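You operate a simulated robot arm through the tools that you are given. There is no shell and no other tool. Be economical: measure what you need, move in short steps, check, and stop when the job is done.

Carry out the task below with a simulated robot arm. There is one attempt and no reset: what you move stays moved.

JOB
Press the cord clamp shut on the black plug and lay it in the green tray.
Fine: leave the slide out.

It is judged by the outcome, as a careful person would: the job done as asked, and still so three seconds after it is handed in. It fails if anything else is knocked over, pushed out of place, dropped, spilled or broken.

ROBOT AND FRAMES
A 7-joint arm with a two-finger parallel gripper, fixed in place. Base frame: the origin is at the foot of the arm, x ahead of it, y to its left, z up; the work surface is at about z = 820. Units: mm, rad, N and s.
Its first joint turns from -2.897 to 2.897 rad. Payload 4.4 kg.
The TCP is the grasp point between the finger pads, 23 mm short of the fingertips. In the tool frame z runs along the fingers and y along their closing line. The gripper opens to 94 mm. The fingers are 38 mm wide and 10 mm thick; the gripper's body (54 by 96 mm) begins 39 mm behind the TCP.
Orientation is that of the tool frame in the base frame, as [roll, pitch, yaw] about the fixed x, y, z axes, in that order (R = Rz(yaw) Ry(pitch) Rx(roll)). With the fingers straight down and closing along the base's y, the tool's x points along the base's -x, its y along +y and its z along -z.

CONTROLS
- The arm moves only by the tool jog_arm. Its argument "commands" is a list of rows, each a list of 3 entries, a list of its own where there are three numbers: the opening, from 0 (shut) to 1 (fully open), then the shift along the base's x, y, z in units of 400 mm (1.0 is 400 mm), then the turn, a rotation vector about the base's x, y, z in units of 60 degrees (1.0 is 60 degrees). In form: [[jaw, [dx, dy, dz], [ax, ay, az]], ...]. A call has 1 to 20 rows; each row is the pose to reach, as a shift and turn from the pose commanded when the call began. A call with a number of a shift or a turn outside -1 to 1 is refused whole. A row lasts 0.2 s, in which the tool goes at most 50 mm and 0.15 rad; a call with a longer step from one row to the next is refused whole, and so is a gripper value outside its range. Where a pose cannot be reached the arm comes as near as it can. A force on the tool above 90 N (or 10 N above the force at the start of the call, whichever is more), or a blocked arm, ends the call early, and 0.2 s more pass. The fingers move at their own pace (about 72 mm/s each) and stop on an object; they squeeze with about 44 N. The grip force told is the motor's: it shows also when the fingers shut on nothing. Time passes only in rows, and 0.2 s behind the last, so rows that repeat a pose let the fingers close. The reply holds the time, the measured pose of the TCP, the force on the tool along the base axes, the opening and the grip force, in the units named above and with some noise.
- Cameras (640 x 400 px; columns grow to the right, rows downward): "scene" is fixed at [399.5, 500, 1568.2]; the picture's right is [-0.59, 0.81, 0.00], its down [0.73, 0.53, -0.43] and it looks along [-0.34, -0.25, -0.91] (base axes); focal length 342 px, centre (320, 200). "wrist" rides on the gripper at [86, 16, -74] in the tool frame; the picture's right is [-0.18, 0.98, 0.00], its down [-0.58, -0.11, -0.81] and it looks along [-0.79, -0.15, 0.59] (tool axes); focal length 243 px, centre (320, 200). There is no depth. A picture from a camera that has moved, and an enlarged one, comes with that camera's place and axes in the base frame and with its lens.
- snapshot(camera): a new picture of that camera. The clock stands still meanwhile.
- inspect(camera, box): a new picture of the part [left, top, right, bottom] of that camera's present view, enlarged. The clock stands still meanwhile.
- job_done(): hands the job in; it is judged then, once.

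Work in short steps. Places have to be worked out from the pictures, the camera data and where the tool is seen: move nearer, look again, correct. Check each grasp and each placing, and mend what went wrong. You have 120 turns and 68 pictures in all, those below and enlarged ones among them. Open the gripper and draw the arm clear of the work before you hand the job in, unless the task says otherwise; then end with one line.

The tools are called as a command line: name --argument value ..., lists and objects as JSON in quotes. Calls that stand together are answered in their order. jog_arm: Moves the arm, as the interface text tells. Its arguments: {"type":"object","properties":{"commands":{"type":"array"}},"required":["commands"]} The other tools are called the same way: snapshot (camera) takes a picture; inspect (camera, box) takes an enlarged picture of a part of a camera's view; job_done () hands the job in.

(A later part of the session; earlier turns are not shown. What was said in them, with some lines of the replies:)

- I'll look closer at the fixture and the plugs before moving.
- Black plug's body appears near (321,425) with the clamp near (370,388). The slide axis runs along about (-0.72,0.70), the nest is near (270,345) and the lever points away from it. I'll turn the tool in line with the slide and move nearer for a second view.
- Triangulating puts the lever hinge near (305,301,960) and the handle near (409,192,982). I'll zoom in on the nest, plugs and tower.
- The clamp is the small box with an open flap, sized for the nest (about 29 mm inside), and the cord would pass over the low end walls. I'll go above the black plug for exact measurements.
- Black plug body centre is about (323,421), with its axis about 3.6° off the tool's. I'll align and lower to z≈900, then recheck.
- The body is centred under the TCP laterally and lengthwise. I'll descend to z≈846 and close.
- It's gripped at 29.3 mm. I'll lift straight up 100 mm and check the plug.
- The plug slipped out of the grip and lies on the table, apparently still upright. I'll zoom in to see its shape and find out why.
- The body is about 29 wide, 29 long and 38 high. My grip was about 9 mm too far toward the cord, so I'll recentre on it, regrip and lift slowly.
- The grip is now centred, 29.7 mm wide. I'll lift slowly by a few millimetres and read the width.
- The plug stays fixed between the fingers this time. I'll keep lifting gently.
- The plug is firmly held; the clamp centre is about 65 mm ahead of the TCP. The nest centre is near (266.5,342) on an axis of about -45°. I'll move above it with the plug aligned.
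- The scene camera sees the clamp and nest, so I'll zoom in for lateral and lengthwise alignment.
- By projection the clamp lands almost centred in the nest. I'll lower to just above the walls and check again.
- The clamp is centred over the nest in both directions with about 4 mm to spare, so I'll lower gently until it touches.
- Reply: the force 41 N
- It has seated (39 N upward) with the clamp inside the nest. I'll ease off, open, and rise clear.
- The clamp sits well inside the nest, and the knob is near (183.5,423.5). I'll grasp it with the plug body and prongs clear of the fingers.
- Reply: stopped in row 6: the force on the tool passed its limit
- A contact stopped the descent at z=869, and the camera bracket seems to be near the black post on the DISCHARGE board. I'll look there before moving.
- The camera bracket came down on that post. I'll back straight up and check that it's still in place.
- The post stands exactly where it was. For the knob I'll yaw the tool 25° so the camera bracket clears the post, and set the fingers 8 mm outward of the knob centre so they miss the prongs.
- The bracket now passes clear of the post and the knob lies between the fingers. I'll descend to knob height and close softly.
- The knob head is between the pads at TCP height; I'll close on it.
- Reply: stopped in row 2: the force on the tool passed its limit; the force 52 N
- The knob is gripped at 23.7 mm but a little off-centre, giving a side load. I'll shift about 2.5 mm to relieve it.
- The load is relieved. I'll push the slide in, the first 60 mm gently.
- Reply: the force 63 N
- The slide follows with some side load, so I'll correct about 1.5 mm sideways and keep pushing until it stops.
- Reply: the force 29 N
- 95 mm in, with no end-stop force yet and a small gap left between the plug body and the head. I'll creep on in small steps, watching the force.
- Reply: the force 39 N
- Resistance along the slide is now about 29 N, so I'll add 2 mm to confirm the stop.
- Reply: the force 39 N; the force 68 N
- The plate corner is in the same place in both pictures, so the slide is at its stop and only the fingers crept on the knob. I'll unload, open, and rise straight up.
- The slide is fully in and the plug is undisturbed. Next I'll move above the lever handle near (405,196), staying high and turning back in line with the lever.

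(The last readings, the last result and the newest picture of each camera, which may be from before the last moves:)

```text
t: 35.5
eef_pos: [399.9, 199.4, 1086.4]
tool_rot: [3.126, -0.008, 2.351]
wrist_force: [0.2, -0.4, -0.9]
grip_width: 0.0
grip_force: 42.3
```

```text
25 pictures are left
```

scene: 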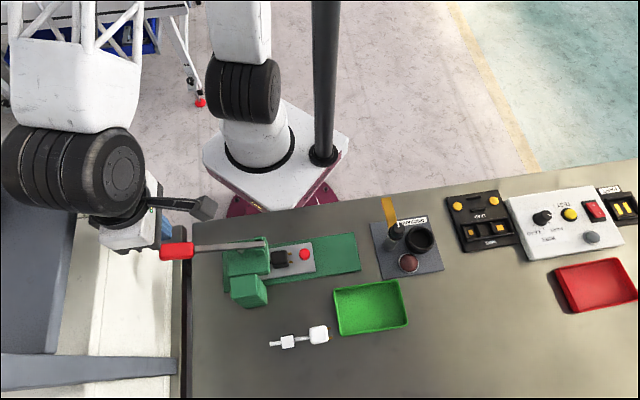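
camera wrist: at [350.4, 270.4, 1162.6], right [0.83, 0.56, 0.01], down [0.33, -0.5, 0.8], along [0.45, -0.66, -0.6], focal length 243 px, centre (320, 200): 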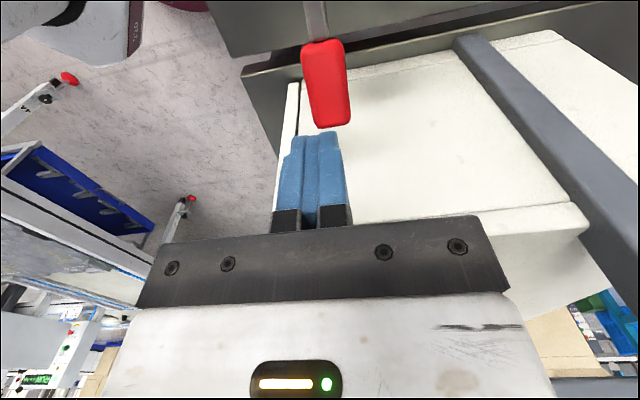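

The handle centre is at about (407.5,194.5,985). I'll centre over it and come down to just above.

jog_arm --commands '[[0, [0.01, -0.006, -0.06], [0, 0, 0]], [0, [0.019, -0.012, -0.13], [0, 0, 0]], [0, [0.019, -0.012, -0.15], [0, 0, 0]], [0, [0.019, -0.012, -0.165], [0, 0, 0]], [0, [0.019, -0.012, -0.18], [0, 0, 0]], [0, [0.019, -0.012, -0.195], [0, 0, 0]], [0, [0.019, -0.012, -0.21], [0, 0, 0]], [0, [0.019, -0.012, -0.225], [0, 0, 0]]]'

inspect --camera "scene" --box '[100, 180, 320, 320]'

```text
t: 37.3
eef_pos: [408.7, 193.8, 995.9]
tool_rot: [3.127, -0.006, 2.351]
wrist_force: [2.3, 0.3, 3.1]
grip_width: 0.0
grip_force: 42.4
```

```text
2.86 times, centred on (210, 250) of scene
camera zoom: at [399.5, 500.0, 1568.2], right [-0.59, 0.81, 0.0], down [0.73, 0.53, -0.43], along [-0.34, -0.25, -0.91], focal length 977 px, centre (634, 57)
```

zoom: 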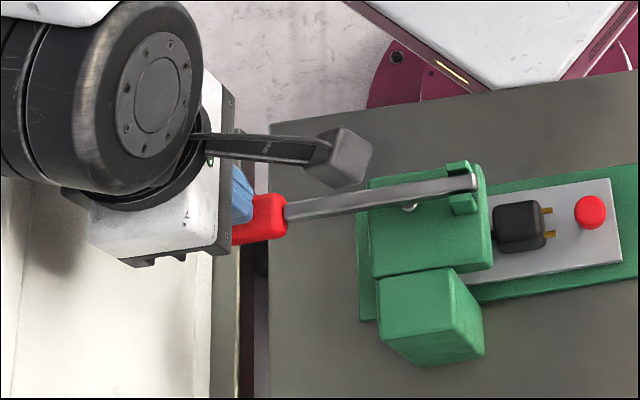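

The lever is moving with light force, so I'll keep pressing down slowly until it resists.

jog_arm --commands '[[0, [0, 0, -0.015], [0, 0, 0]], [0, [0, 0, -0.03], [0, 0, 0]], [0, [0, 0, -0.045], [0, 0, 0]], [0, [0, 0, -0.06], [0, 0, 0]], [0, [0, 0, -0.075], [0, 0, 0]], [0, [0, 0, -0.09], [0, 0, 0]], [0, [0, 0, -0.1], [0, 0, 0]]]'

inspect --camera "scene" --box '[100, 180, 320, 320]'

```text
t: 38.5
eef_pos: [411.4, 194.7, 973.4]
tool_rot: [3.117, -0.003, 2.352]
wrist_force: [-10.3, -17.6, 39.4]
grip_width: 0.0
grip_force: 42.7
stopped in row 6: the force on the tool passed its limit (the readings are from after the stop); the commanded pose is now the measured one
```

```text
2.86 times, centred on (210, 250) of scene
camera zoom: at [399.5, 500.0, 1568.2], right [-0.59, 0.81, 0.0], down [0.73, 0.53, -0.43], along [-0.34, -0.25, -0.91], focal length 977 px, centre (634, 57)
```

zoom: 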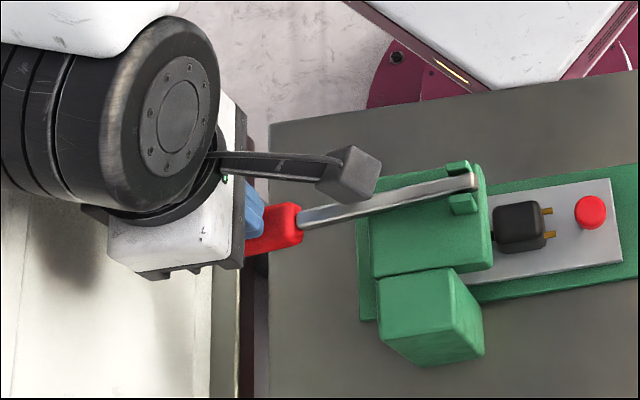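

The force passed its limit at z=973, which is either the clamp's resistance or the end stop. I'll press once more in finer steps to see whether it gives.

jog_arm --commands '[[0, [0, 0, -0.004], [0, 0, 0]], [0, [0, 0, -0.008], [0, 0, 0]], [0, [0, 0, -0.012], [0, 0, 0]], [0, [0, 0, -0.016], [0, 0, 0]], [0, [0, 0, -0.02], [0, 0, 0]], [0, [0, 0, -0.024], [0, 0, 0]]]'

```text
t: 39.1
eef_pos: [412.8, 195.6, 973.7]
tool_rot: [3.114, -0.003, 2.35]
wrist_force: [-7.4, -14.2, 37.9]
grip_width: 0.0
grip_force: 42.8
stopped in row 3: the force on the tool passed its limit (the readings are from after the stop); the commanded pose is now the measured one
```

It doesn't yield further, so this looks like the end of the stroke. I'll rise and see where the lever stays.

jog_arm --commands '[[0, [0, 0, 0.02], [0, 0, 0]], [0, [0, 0, 0.06], [0, 0, 0]], [0, [0, 0, 0.14], [0, 0, 0]], [0, [0, 0, 0.2], [0, 0, 0]], [0, [0, 0, 0.25], [0, 0, 0]]]'

inspect --camera "scene" --box '[100, 180, 320, 320]'

snapshot --camera "wrist"

```text
t: 40.3
eef_pos: [412.0, 196.1, 1071.9]
tool_rot: [3.115, -0.003, 2.352]
wrist_force: [-0.7, -0.2, 0.4]
grip_width: 0.0
grip_force: 42.4
```

```text
2.86 times, centred on (210, 250) of scene
camera zoom: at [399.5, 500.0, 1568.2], right [-0.59, 0.81, 0.0], down [0.73, 0.53, -0.43], along [-0.34, -0.25, -0.91], focal length 977 px, centre (634, 57)
```

zoom: 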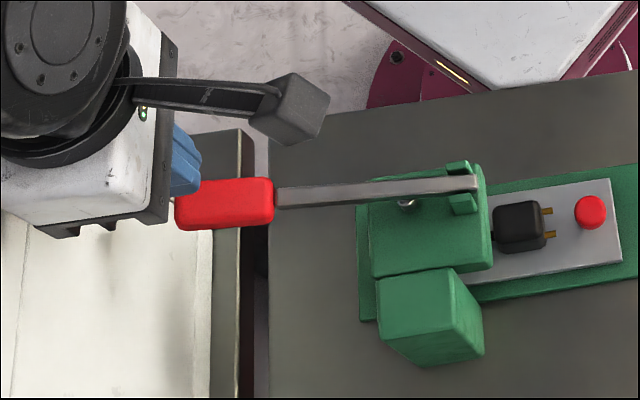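

```text
21 pictures are left
camera wrist: at [361.8, 266.3, 1146.7], right [0.83, 0.56, 0.02], down [0.32, -0.51, 0.8], along [0.46, -0.66, -0.6], focal length 243 px, centre (320, 200)
```

wrist: 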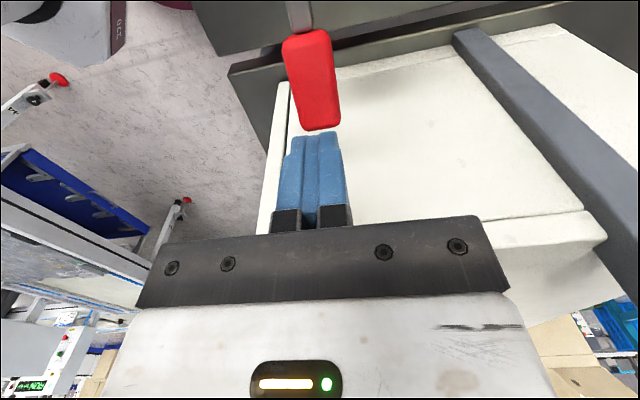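

The lever sprung back up fully. Now I'll go back to the knob with the same yaw as before to draw the slide out and check the clamp.

jog_arm --commands '[[0, [-0.04, 0.04, 0.03], [-0.002, 0.003, -0.06]], [0, [-0.11, 0.11, 0.04], [-0.004, 0.006, -0.13]], [0, [-0.18, 0.185, 0.04], [-0.007, 0.01, -0.2]], [0.2, [-0.26, 0.265, 0.04], [-0.01, 0.015, -0.28]], [0.4, [-0.335, 0.343, 0.04], [-0.012, 0.018, -0.36]], [0.42, [-0.399, 0.4085, 0.02], [-0.0137, 0.0213, -0.417]], [0.42, [-0.399, 0.4085, -0.08], [-0.0137, 0.0213, -0.417]], [0.42, [-0.399, 0.4085, -0.18], [-0.0137, 0.0213, -0.417]], [0.42, [-0.399, 0.4085, -0.28], [-0.0137, 0.0213, -0.417]], [0.42, [-0.399, 0.4085, -0.38], [-0.0137, 0.0213, -0.417]], [0.42, [-0.399, 0.4085, -0.43], [-0.0137, 0.0213, -0.417]], [0.42, [-0.399, 0.4085, -0.43], [-0.0137, 0.0213, -0.417]]]'

snapshot --camera "wrist"

```text
t: 42.9
eef_pos: [252.7, 359.0, 900.0]
tool_rot: [3.141, -0.003, 1.914]
wrist_force: [-0.4, -0.1, -0.2]
grip_width: 39.4
grip_force: 0.1
```

```text
20 pictures are left
camera wrist: at [239.4, 445.3, 973.5], right [0.99, 0.16, 0.0], down [0.09, -0.59, 0.8], along [0.13, -0.79, -0.59], focal length 243 px, centre (320, 200)
```

wrist: 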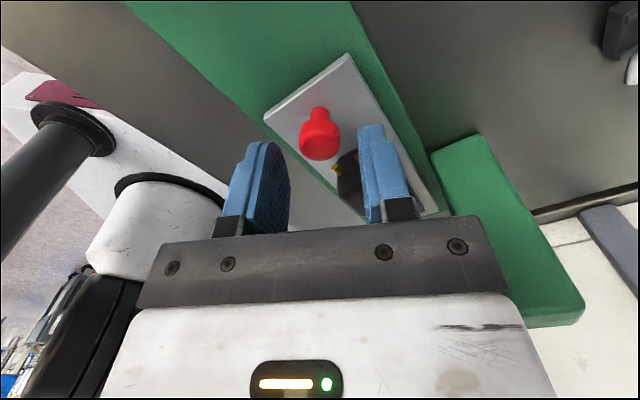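

The knob is centred, so I'll descend and grip it.

jog_arm --commands '[[0.42, [0, 0, -0.03], [0, 0, 0]], [0.42, [0, 0, -0.06], [0, 0, 0]], [0.42, [0, 0, -0.082], [0, 0, 0]], [0.42, [0, 0, -0.082], [0, 0, 0]], [0, [0, 0, -0.082], [0, 0, 0]], [0, [0, 0, -0.082], [0, 0, 0]], [0, [0, 0, -0.082], [0, 0, 0]]]'

```text
t: 44.5
eef_pos: [253.4, 359.5, 865.9]
tool_rot: [-3.14, -0.004, 1.916]
wrist_force: [-15.6, -2.5, 2.0]
grip_width: 23.4
grip_force: 44.7
```

Gripped with little side load. I'll pull the slide out along its axis.

jog_arm --commands '[[0, [-0.008, 0.007, 0], [0, 0, 0]], [0, [-0.022, 0.021, 0], [0, 0, 0]], [0, [-0.04, 0.04, 0], [0, 0, 0]], [0, [-0.06, 0.061, 0], [0, 0, 0]], [0, [-0.08, 0.082, 0], [0, 0, 0]], [0, [-0.1, 0.102, 0], [0, 0, 0]], [0, [-0.12, 0.123, 0], [0, 0, 0]], [0, [-0.14, 0.144, 0], [0, 0, 0]], [0, [-0.156, 0.16, 0], [0, 0, 0]], [0, [-0.166, 0.171, 0], [0, 0, 0]], [0, [-0.166, 0.171, 0], [0, 0, 0]]]'

inspect --camera "scene" --box '[220, 190, 420, 315]'

```text
t: 46.9
eef_pos: [185.3, 427.0, 866.9]
tool_rot: [-3.14, -0.002, 1.916]
wrist_force: [-37.3, -36.6, -1.8]
grip_width: 24.0
grip_force: 44.9
```

```text
3.20 times, centred on (320, 252) of scene
camera zoom: at [399.5, 500.0, 1568.2], right [-0.59, 0.81, 0.0], down [0.73, 0.53, -0.43], along [-0.34, -0.25, -0.91], focal length 1094 px, centre (320, 32)
```

zoom: 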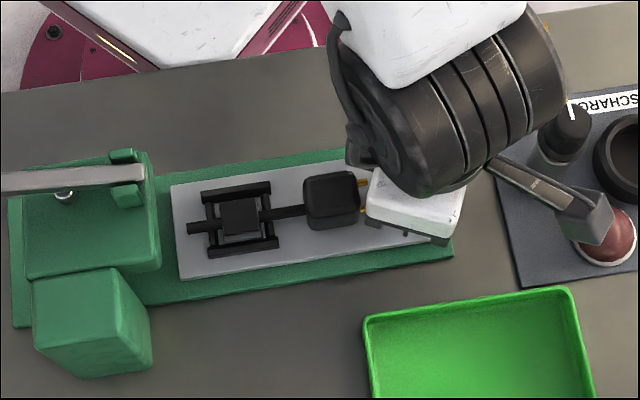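

The slide is about 7 mm short of its original out position. I'll relieve the side load, pull the rest, release, and rise.

jog_arm --commands '[[0, [-0.004, -0.004, 0], [0, 0, 0]], [0, [-0.01, 0.002, 0], [0, 0, 0]], [0, [-0.016, 0.0085, 0], [0, 0, 0]], [0, [-0.016, 0.0085, 0], [0, 0, 0]]]'

inspect --camera "scene" --box '[260, 230, 340, 280]'

```text
t: 47.9
eef_pos: [180.7, 431.2, 866.6]
tool_rot: [3.141, -0.005, 1.912]
wrist_force: [43.0, -24.6, -5.5]
grip_width: 23.6
grip_force: 45.1
```

```text
8.00 times, centred on (300, 255) of scene
camera zoom: at [399.5, 500.0, 1568.2], right [-0.59, 0.81, 0.0], down [0.73, 0.53, -0.43], along [-0.34, -0.25, -0.91], focal length 2735 px, centre (480, -240)
```

zoom: 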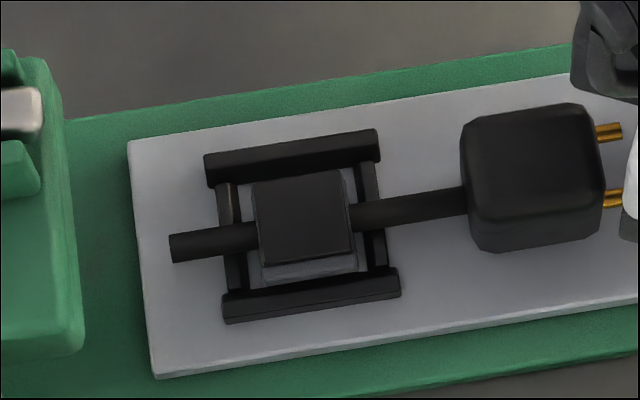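

The slide is back at its outer stop. I'll release and rise, then inspect the clamp from the wrist camera.

jog_arm --commands '[[0, [0.003, -0.005, 0], [0, 0, 0]], [0.42, [0.003, -0.005, 0], [0, 0, 0]], [0.42, [0.003, -0.005, 0], [0, 0, 0]], [0.42, [0.003, -0.003, 0.03], [0, 0, 0]], [0.45, [0, 0, 0.12], [0, 0, 0]], [0.45, [0.01, -0.01, 0.22], [0, 0, 0.06]], [0.5, [0.04, -0.03, 0.3], [0, 0, 0.16]], [0.55, [0.08, -0.06, 0.34], [0, 0, 0.27]], [0.55, [0.12, -0.1, 0.3], [0, 0, 0.38]], [0.55, [0.12, -0.1, 0.28], [0, 0, 0.42]], [0.55, [0.12, -0.1, 0.28], [0, 0, 0.42]]]'

inspect --camera "wrist" --box '[240, 0, 400, 100]'

```text
t: 50.3
eef_pos: [226.8, 389.3, 979.2]
tool_rot: [3.141, -0.002, 2.355]
wrist_force: [0.3, -0.6, 0.8]
grip_width: 51.6
grip_force: 0.0
```

```text
4.00 times, centred on (320, 50) of wrist
camera zoom: at [177.8, 461.4, 1053.7], right [0.83, 0.56, 0.0], down [0.34, -0.49, 0.8], along [0.45, -0.67, -0.59], focal length 970 px, centre (320, 800)
```

zoom: 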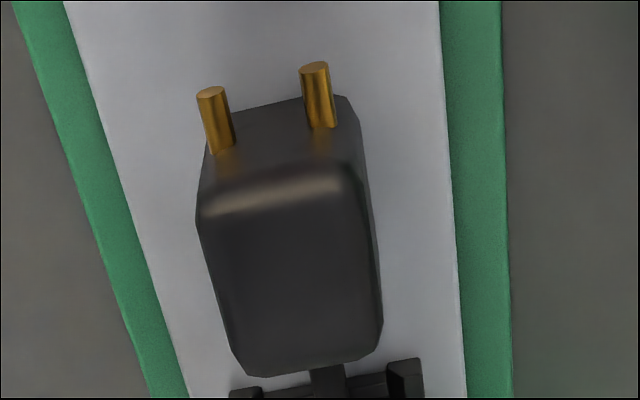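

inspect --camera "wrist" --box '[270, 75, 390, 150]'

```text
5.33 times, centred on (330, 112) of wrist
camera zoom: at [177.8, 461.4, 1053.7], right [0.83, 0.56, 0.0], down [0.34, -0.49, 0.8], along [0.45, -0.67, -0.59], focal length 1294 px, centre (267, 667)
```

zoom: 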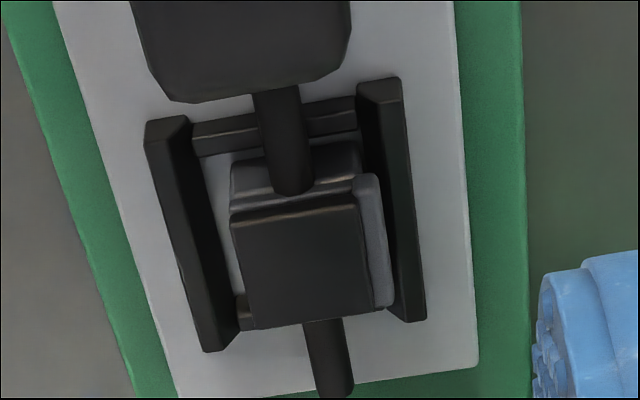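

The lid now lies flat and flush on its base, so the clamp is shut. I'll re-centre on the plug body near (221,388), descend and grip.

jog_arm --commands '[[0.55, [-0.007, -0.0015, -0.06], [0, 0, 0]], [0.55, [-0.014, -0.003, -0.13], [0, 0, 0]], [0.55, [-0.014, -0.003, -0.2], [0, 0, 0]], [0.55, [-0.014, -0.003, -0.26], [0, 0, 0]], [0.55, [-0.014, -0.003, -0.29], [0, 0, 0]], [0.55, [-0.014, -0.003, -0.29], [0, 0, 0]], [0, [-0.014, -0.003, -0.29], [0, 0, 0]], [0, [-0.014, -0.003, -0.29], [0, 0, 0]], [0, [-0.014, -0.003, -0.29], [0, 0, 0]], [0, [-0.014, -0.003, -0.29], [0, 0, 0]]]'

snapshot --camera "wrist"

```text
t: 52.5
eef_pos: [221.1, 390.0, 862.9]
tool_rot: [3.141, -0.003, 2.354]
wrist_force: [0.4, -0.4, 0.2]
grip_width: 29.8
grip_force: 44.0
```

```text
15 pictures are left
camera wrist: at [171.9, 461.3, 938.1], right [0.83, 0.56, 0.0], down [0.34, -0.49, 0.8], along [0.45, -0.67, -0.59], focal length 243 px, centre (320, 200)
```

wrist: 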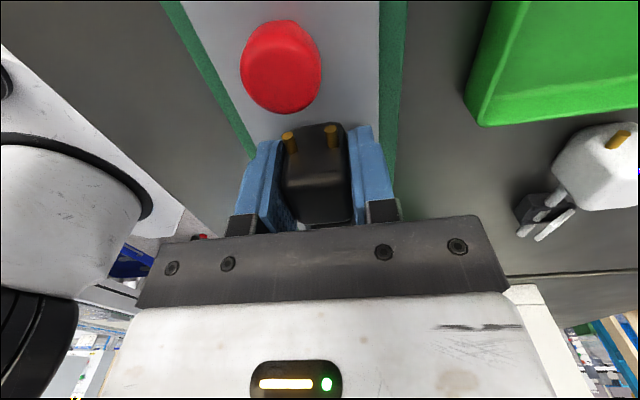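

The body is gripped centrally at 29.8 mm. I'll lift slowly straight out of the nest.

jog_arm --commands '[[0, [0, 0, 0.004], [0, 0, 0]], [0, [0, 0, 0.01], [0, 0, 0]], [0, [0, 0, 0.018], [0, 0, 0]], [0, [0, 0, 0.03], [0, 0, 0]], [0, [0, 0, 0.05], [0, 0, 0]], [0, [0, 0, 0.075], [0, 0, 0]], [0, [0, 0, 0.1], [0, 0, 0]], [0, [0, 0, 0.125], [0, 0, 0]], [0, [0, 0, 0.145], [0, 0, 0]], [0, [0, 0, 0.155], [0, 0, 0]], [0, [0, 0, 0.155], [0, 0, 0]]]'

inspect --camera "scene" --box '[240, 220, 420, 345]'

```text
t: 54.9
eef_pos: [221.7, 389.5, 926.6]
tool_rot: [-3.141, -0.002, 2.354]
wrist_force: [-0.8, 0.6, -1.5]
grip_width: 29.7
grip_force: 43.8
```

```text
3.20 times, centred on (330, 282) of scene
camera zoom: at [399.5, 500.0, 1568.2], right [-0.59, 0.81, 0.0], down [0.73, 0.53, -0.43], along [-0.34, -0.25, -0.91], focal length 1094 px, centre (288, -64)
```

zoom: 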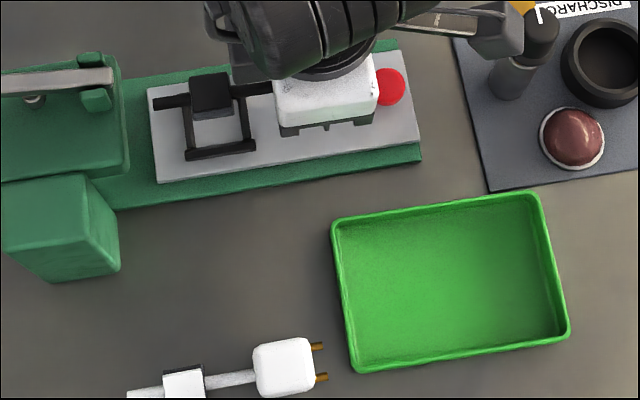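

The plug came out cleanly with its clamp. The tray is barely longer than the plug, so I'll measure its inside precisely.

inspect --camera "scene" --box '[325, 270, 421, 340]'

```text
5.71 times, centred on (373, 305) of scene
camera zoom: at [399.5, 500.0, 1568.2], right [-0.59, 0.81, 0.0], down [0.73, 0.53, -0.43], along [-0.34, -0.25, -0.91], focal length 1954 px, centre (17, -400)
```

zoom: 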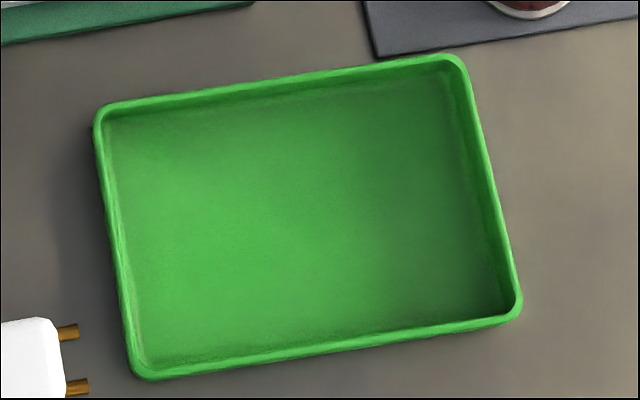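

The tray's inside is about 130 x 84 mm, centred at (263.6,524). Turning the plug 21° from its long axis fits both plug and fingers with the TCP at about (242,551.5), so I'll carry it there high.

jog_arm --commands '[[0, [0.004, 0.02, 0.01], [0, 0, -0.03]], [0, [0.01, 0.07, 0.02], [0, 0, -0.08]], [0, [0.018, 0.14, 0.02], [0, 0, -0.14]], [0, [0.026, 0.21, 0.02], [0, 0, -0.2]], [0, [0.034, 0.28, 0.02], [0, 0, -0.26]], [0, [0.042, 0.35, 0.02], [0, 0, -0.31]], [0, [0.049, 0.39, 0.02], [0, 0, -0.34]], [0, [0.051, 0.405, 0.02], [0, 0, -0.35]], [0, [0.051, 0.405, 0.02], [0, 0, -0.35]]]'

inspect --camera "scene" --box '[310, 240, 438, 340]'

```text
t: 56.9
eef_pos: [243.6, 552.6, 933.0]
tool_rot: [-3.14, -0.002, 1.987]
wrist_force: [0.1, 0.0, -1.3]
grip_width: 29.4
grip_force: 43.9
```

```text
4.00 times, centred on (374, 290) of scene
camera zoom: at [399.5, 500.0, 1568.2], right [-0.59, 0.81, 0.0], down [0.73, 0.53, -0.43], along [-0.34, -0.25, -0.91], focal length 1368 px, centre (104, -160)
```

zoom: 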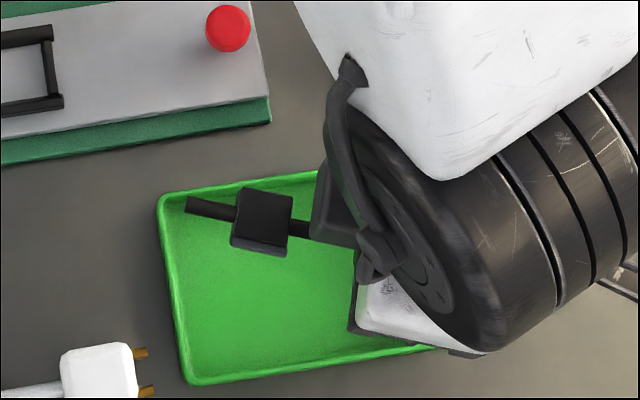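

The projected cord tip lands about 3 mm inside the tray end, so the placement fits. I'll lower slowly.

jog_arm --commands '[[0, [0, 0, -0.03], [0, 0, 0]], [0, [0, 0, -0.07], [0, 0, 0]], [0, [0, 0, -0.11], [0, 0, 0]], [0, [0, 0, -0.145], [0, 0, 0]], [0, [0, 0, -0.165], [0, 0, 0]], [0, [0, 0, -0.175], [0, 0, 0]], [0, [0, 0, -0.175], [0, 0, 0]]]'

snapshot --camera "wrist"

inspect --camera "scene" --box '[310, 240, 438, 340]'

```text
t: 58.5
eef_pos: [242.8, 552.0, 862.7]
tool_rot: [-3.139, -0.005, 1.985]
wrist_force: [0.4, -0.7, -1.8]
grip_width: 30.0
grip_force: 43.7
```

```text
11 pictures are left
camera wrist: at [222.8, 636.5, 937.6], right [0.97, 0.23, 0.0], down [0.14, -0.58, 0.8], along [0.18, -0.78, -0.59], focal length 243 px, centre (320, 200)
```

wrist: 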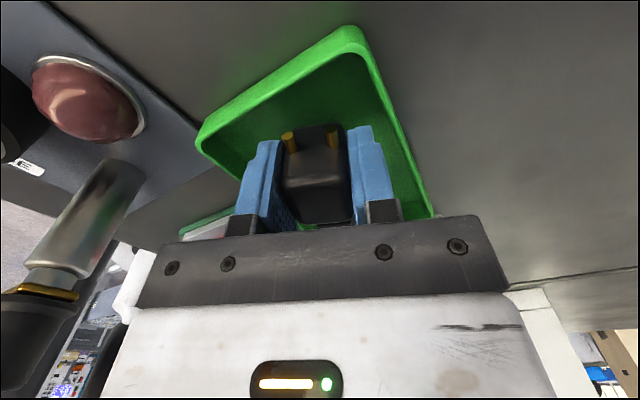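

```text
4.00 times, centred on (374, 290) of scene
camera zoom: at [399.5, 500.0, 1568.2], right [-0.59, 0.81, 0.0], down [0.73, 0.53, -0.43], along [-0.34, -0.25, -0.91], focal length 1368 px, centre (104, -160)
```

zoom: 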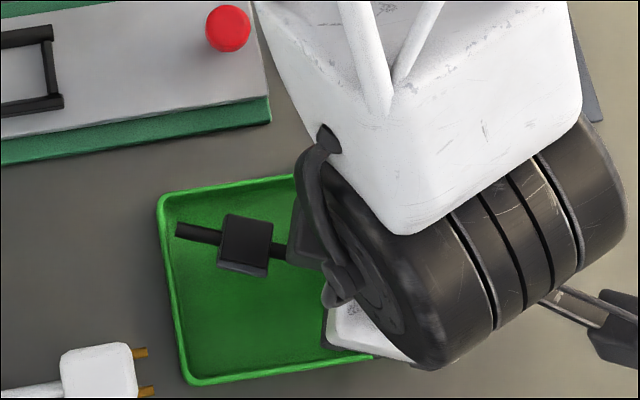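

The fingers and plug are inside the rim with about 5 mm to spare. I'll lower the last stretch until it touches.

jog_arm --commands '[[0, [0, 0, -0.012], [0, 0, 0]], [0, [0, 0, -0.022], [0, 0, 0]], [0, [0, 0, -0.029], [0, 0, 0]], [0, [0, 0, -0.033], [0, 0, 0]], [0, [0, 0, -0.033], [0, 0, 0]]]'

```text
t: 59.7
eef_pos: [243.3, 552.3, 849.8]
tool_rot: [3.14, -0.003, 1.987]
wrist_force: [-0.8, -1.1, 4.3]
grip_width: 29.7
grip_force: 44.3
```

It's just touching the floor. I'll go down 1 mm more, open only slightly so the fingers stay off the tray wall, and rise.

jog_arm --commands '[[0, [0, 0, -0.0025], [0, 0, 0]], [0.35, [0, 0, -0.0025], [0, 0, 0]], [0.35, [0, 0, -0.0025], [0, 0, 0]], [0.36, [0, 0, 0.004], [0, 0, 0]], [0.36, [0, 0, 0.015], [0, 0, 0]], [0.37, [0, 0, 0.035], [0, 0, 0]], [0.38, [0, 0, 0.07], [0, 0, 0]], [0.4, [0, 0, 0.13], [0, 0, 0]], [0.45, [0, 0, 0.22], [0, 0, 0]], [0.5, [0, 0, 0.32], [0, 0, 0]]]'

snapshot --camera "wrist"

```text
t: 61.9
eef_pos: [242.6, 551.0, 977.5]
tool_rot: [-3.14, -0.004, 1.988]
wrist_force: [-0.1, 0.1, 0.4]
grip_width: 46.9
grip_force: 0.1
```

```text
9 pictures are left
camera wrist: at [222.0, 635.7, 1052.9], right [0.97, 0.23, 0.0], down [0.14, -0.58, 0.8], along [0.18, -0.78, -0.59], focal length 243 px, centre (320, 200)
```

wrist: 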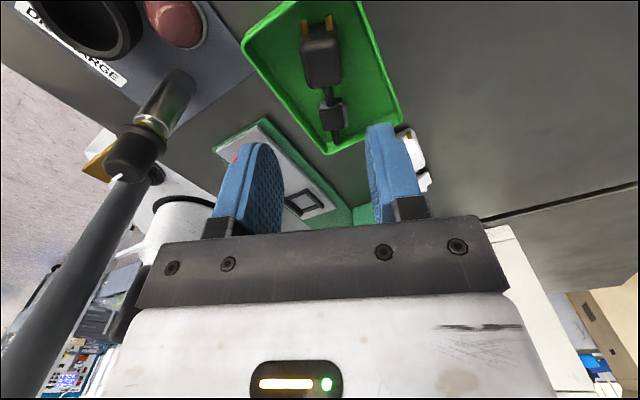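

The plug lies in the tray. I'll look at the clamp closely, then retreat.

inspect --camera "wrist" --box '[270, 60, 430, 160]'

jog_arm --commands '[[0.5, [0, 0, 0.08], [0, 0, 0]], [0.5, [-0.03, -0.02, 0.17], [0, 0, 0]], [0.5, [-0.08, -0.06, 0.26], [0, 0, 0]], [0.5, [-0.14, -0.1, 0.34], [0, 0, 0]], [0.5, [-0.18, -0.12, 0.38], [0, 0, 0]], [0.5, [-0.18, -0.12, 0.38], [0, 0, 0]]]'

snapshot --camera "scene"

inspect --camera "scene" --box '[310, 250, 438, 350]'

```text
4.00 times, centred on (350, 110) of wrist
camera zoom: at [222.0, 635.7, 1052.9], right [0.97, 0.23, 0.0], down [0.14, -0.58, 0.8], along [0.18, -0.78, -0.59], focal length 970 px, centre (200, 560)
```

zoom: 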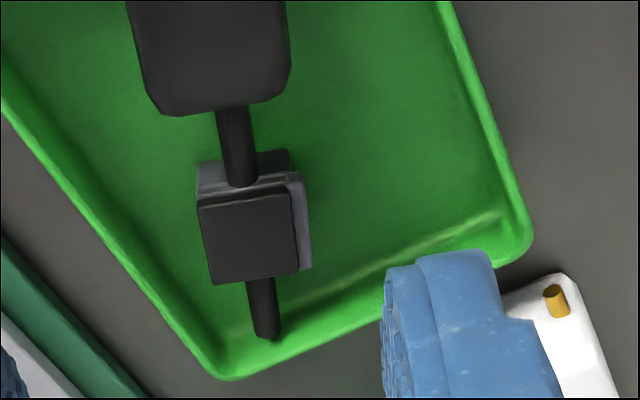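

```text
t: 63.3
eef_pos: [169.4, 504.2, 1128.9]
tool_rot: [-3.139, -0.003, 1.988]
wrist_force: [0.0, -0.4, -0.4]
grip_width: 47.3
grip_force: 0.0
```

```text
7 pictures are left
```

scene: 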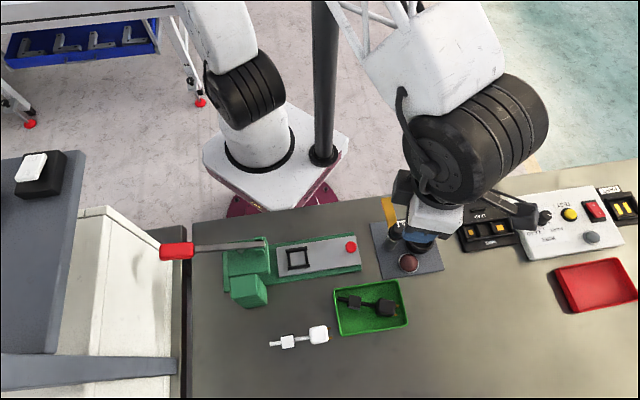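

```text
4.00 times, centred on (374, 300) of scene
camera zoom: at [399.5, 500.0, 1568.2], right [-0.59, 0.81, 0.0], down [0.73, 0.53, -0.43], along [-0.34, -0.25, -0.91], focal length 1368 px, centre (104, -200)
```

zoom: 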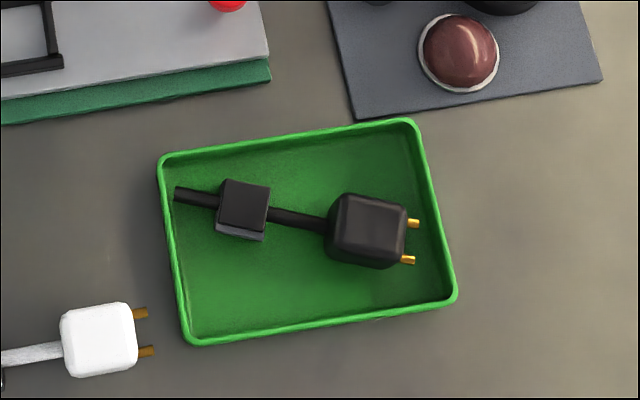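

The scene pictures show the black plug flat in the green tray with its clamp lid flush and square. The slide is out, the lever is up, and the post, white plug and everything else are in place. The gripper is open and clear, so I'm handing in.

job_done

```text
The job is handed in.
```

The black plug's cord clamp looks pressed shut in the pictures, and the plug is lying in the green tray with the slide left out. It slipped from the grip once on the first lift. The camera bracket also touched the post on the DISCHARGE board once, without moving it.
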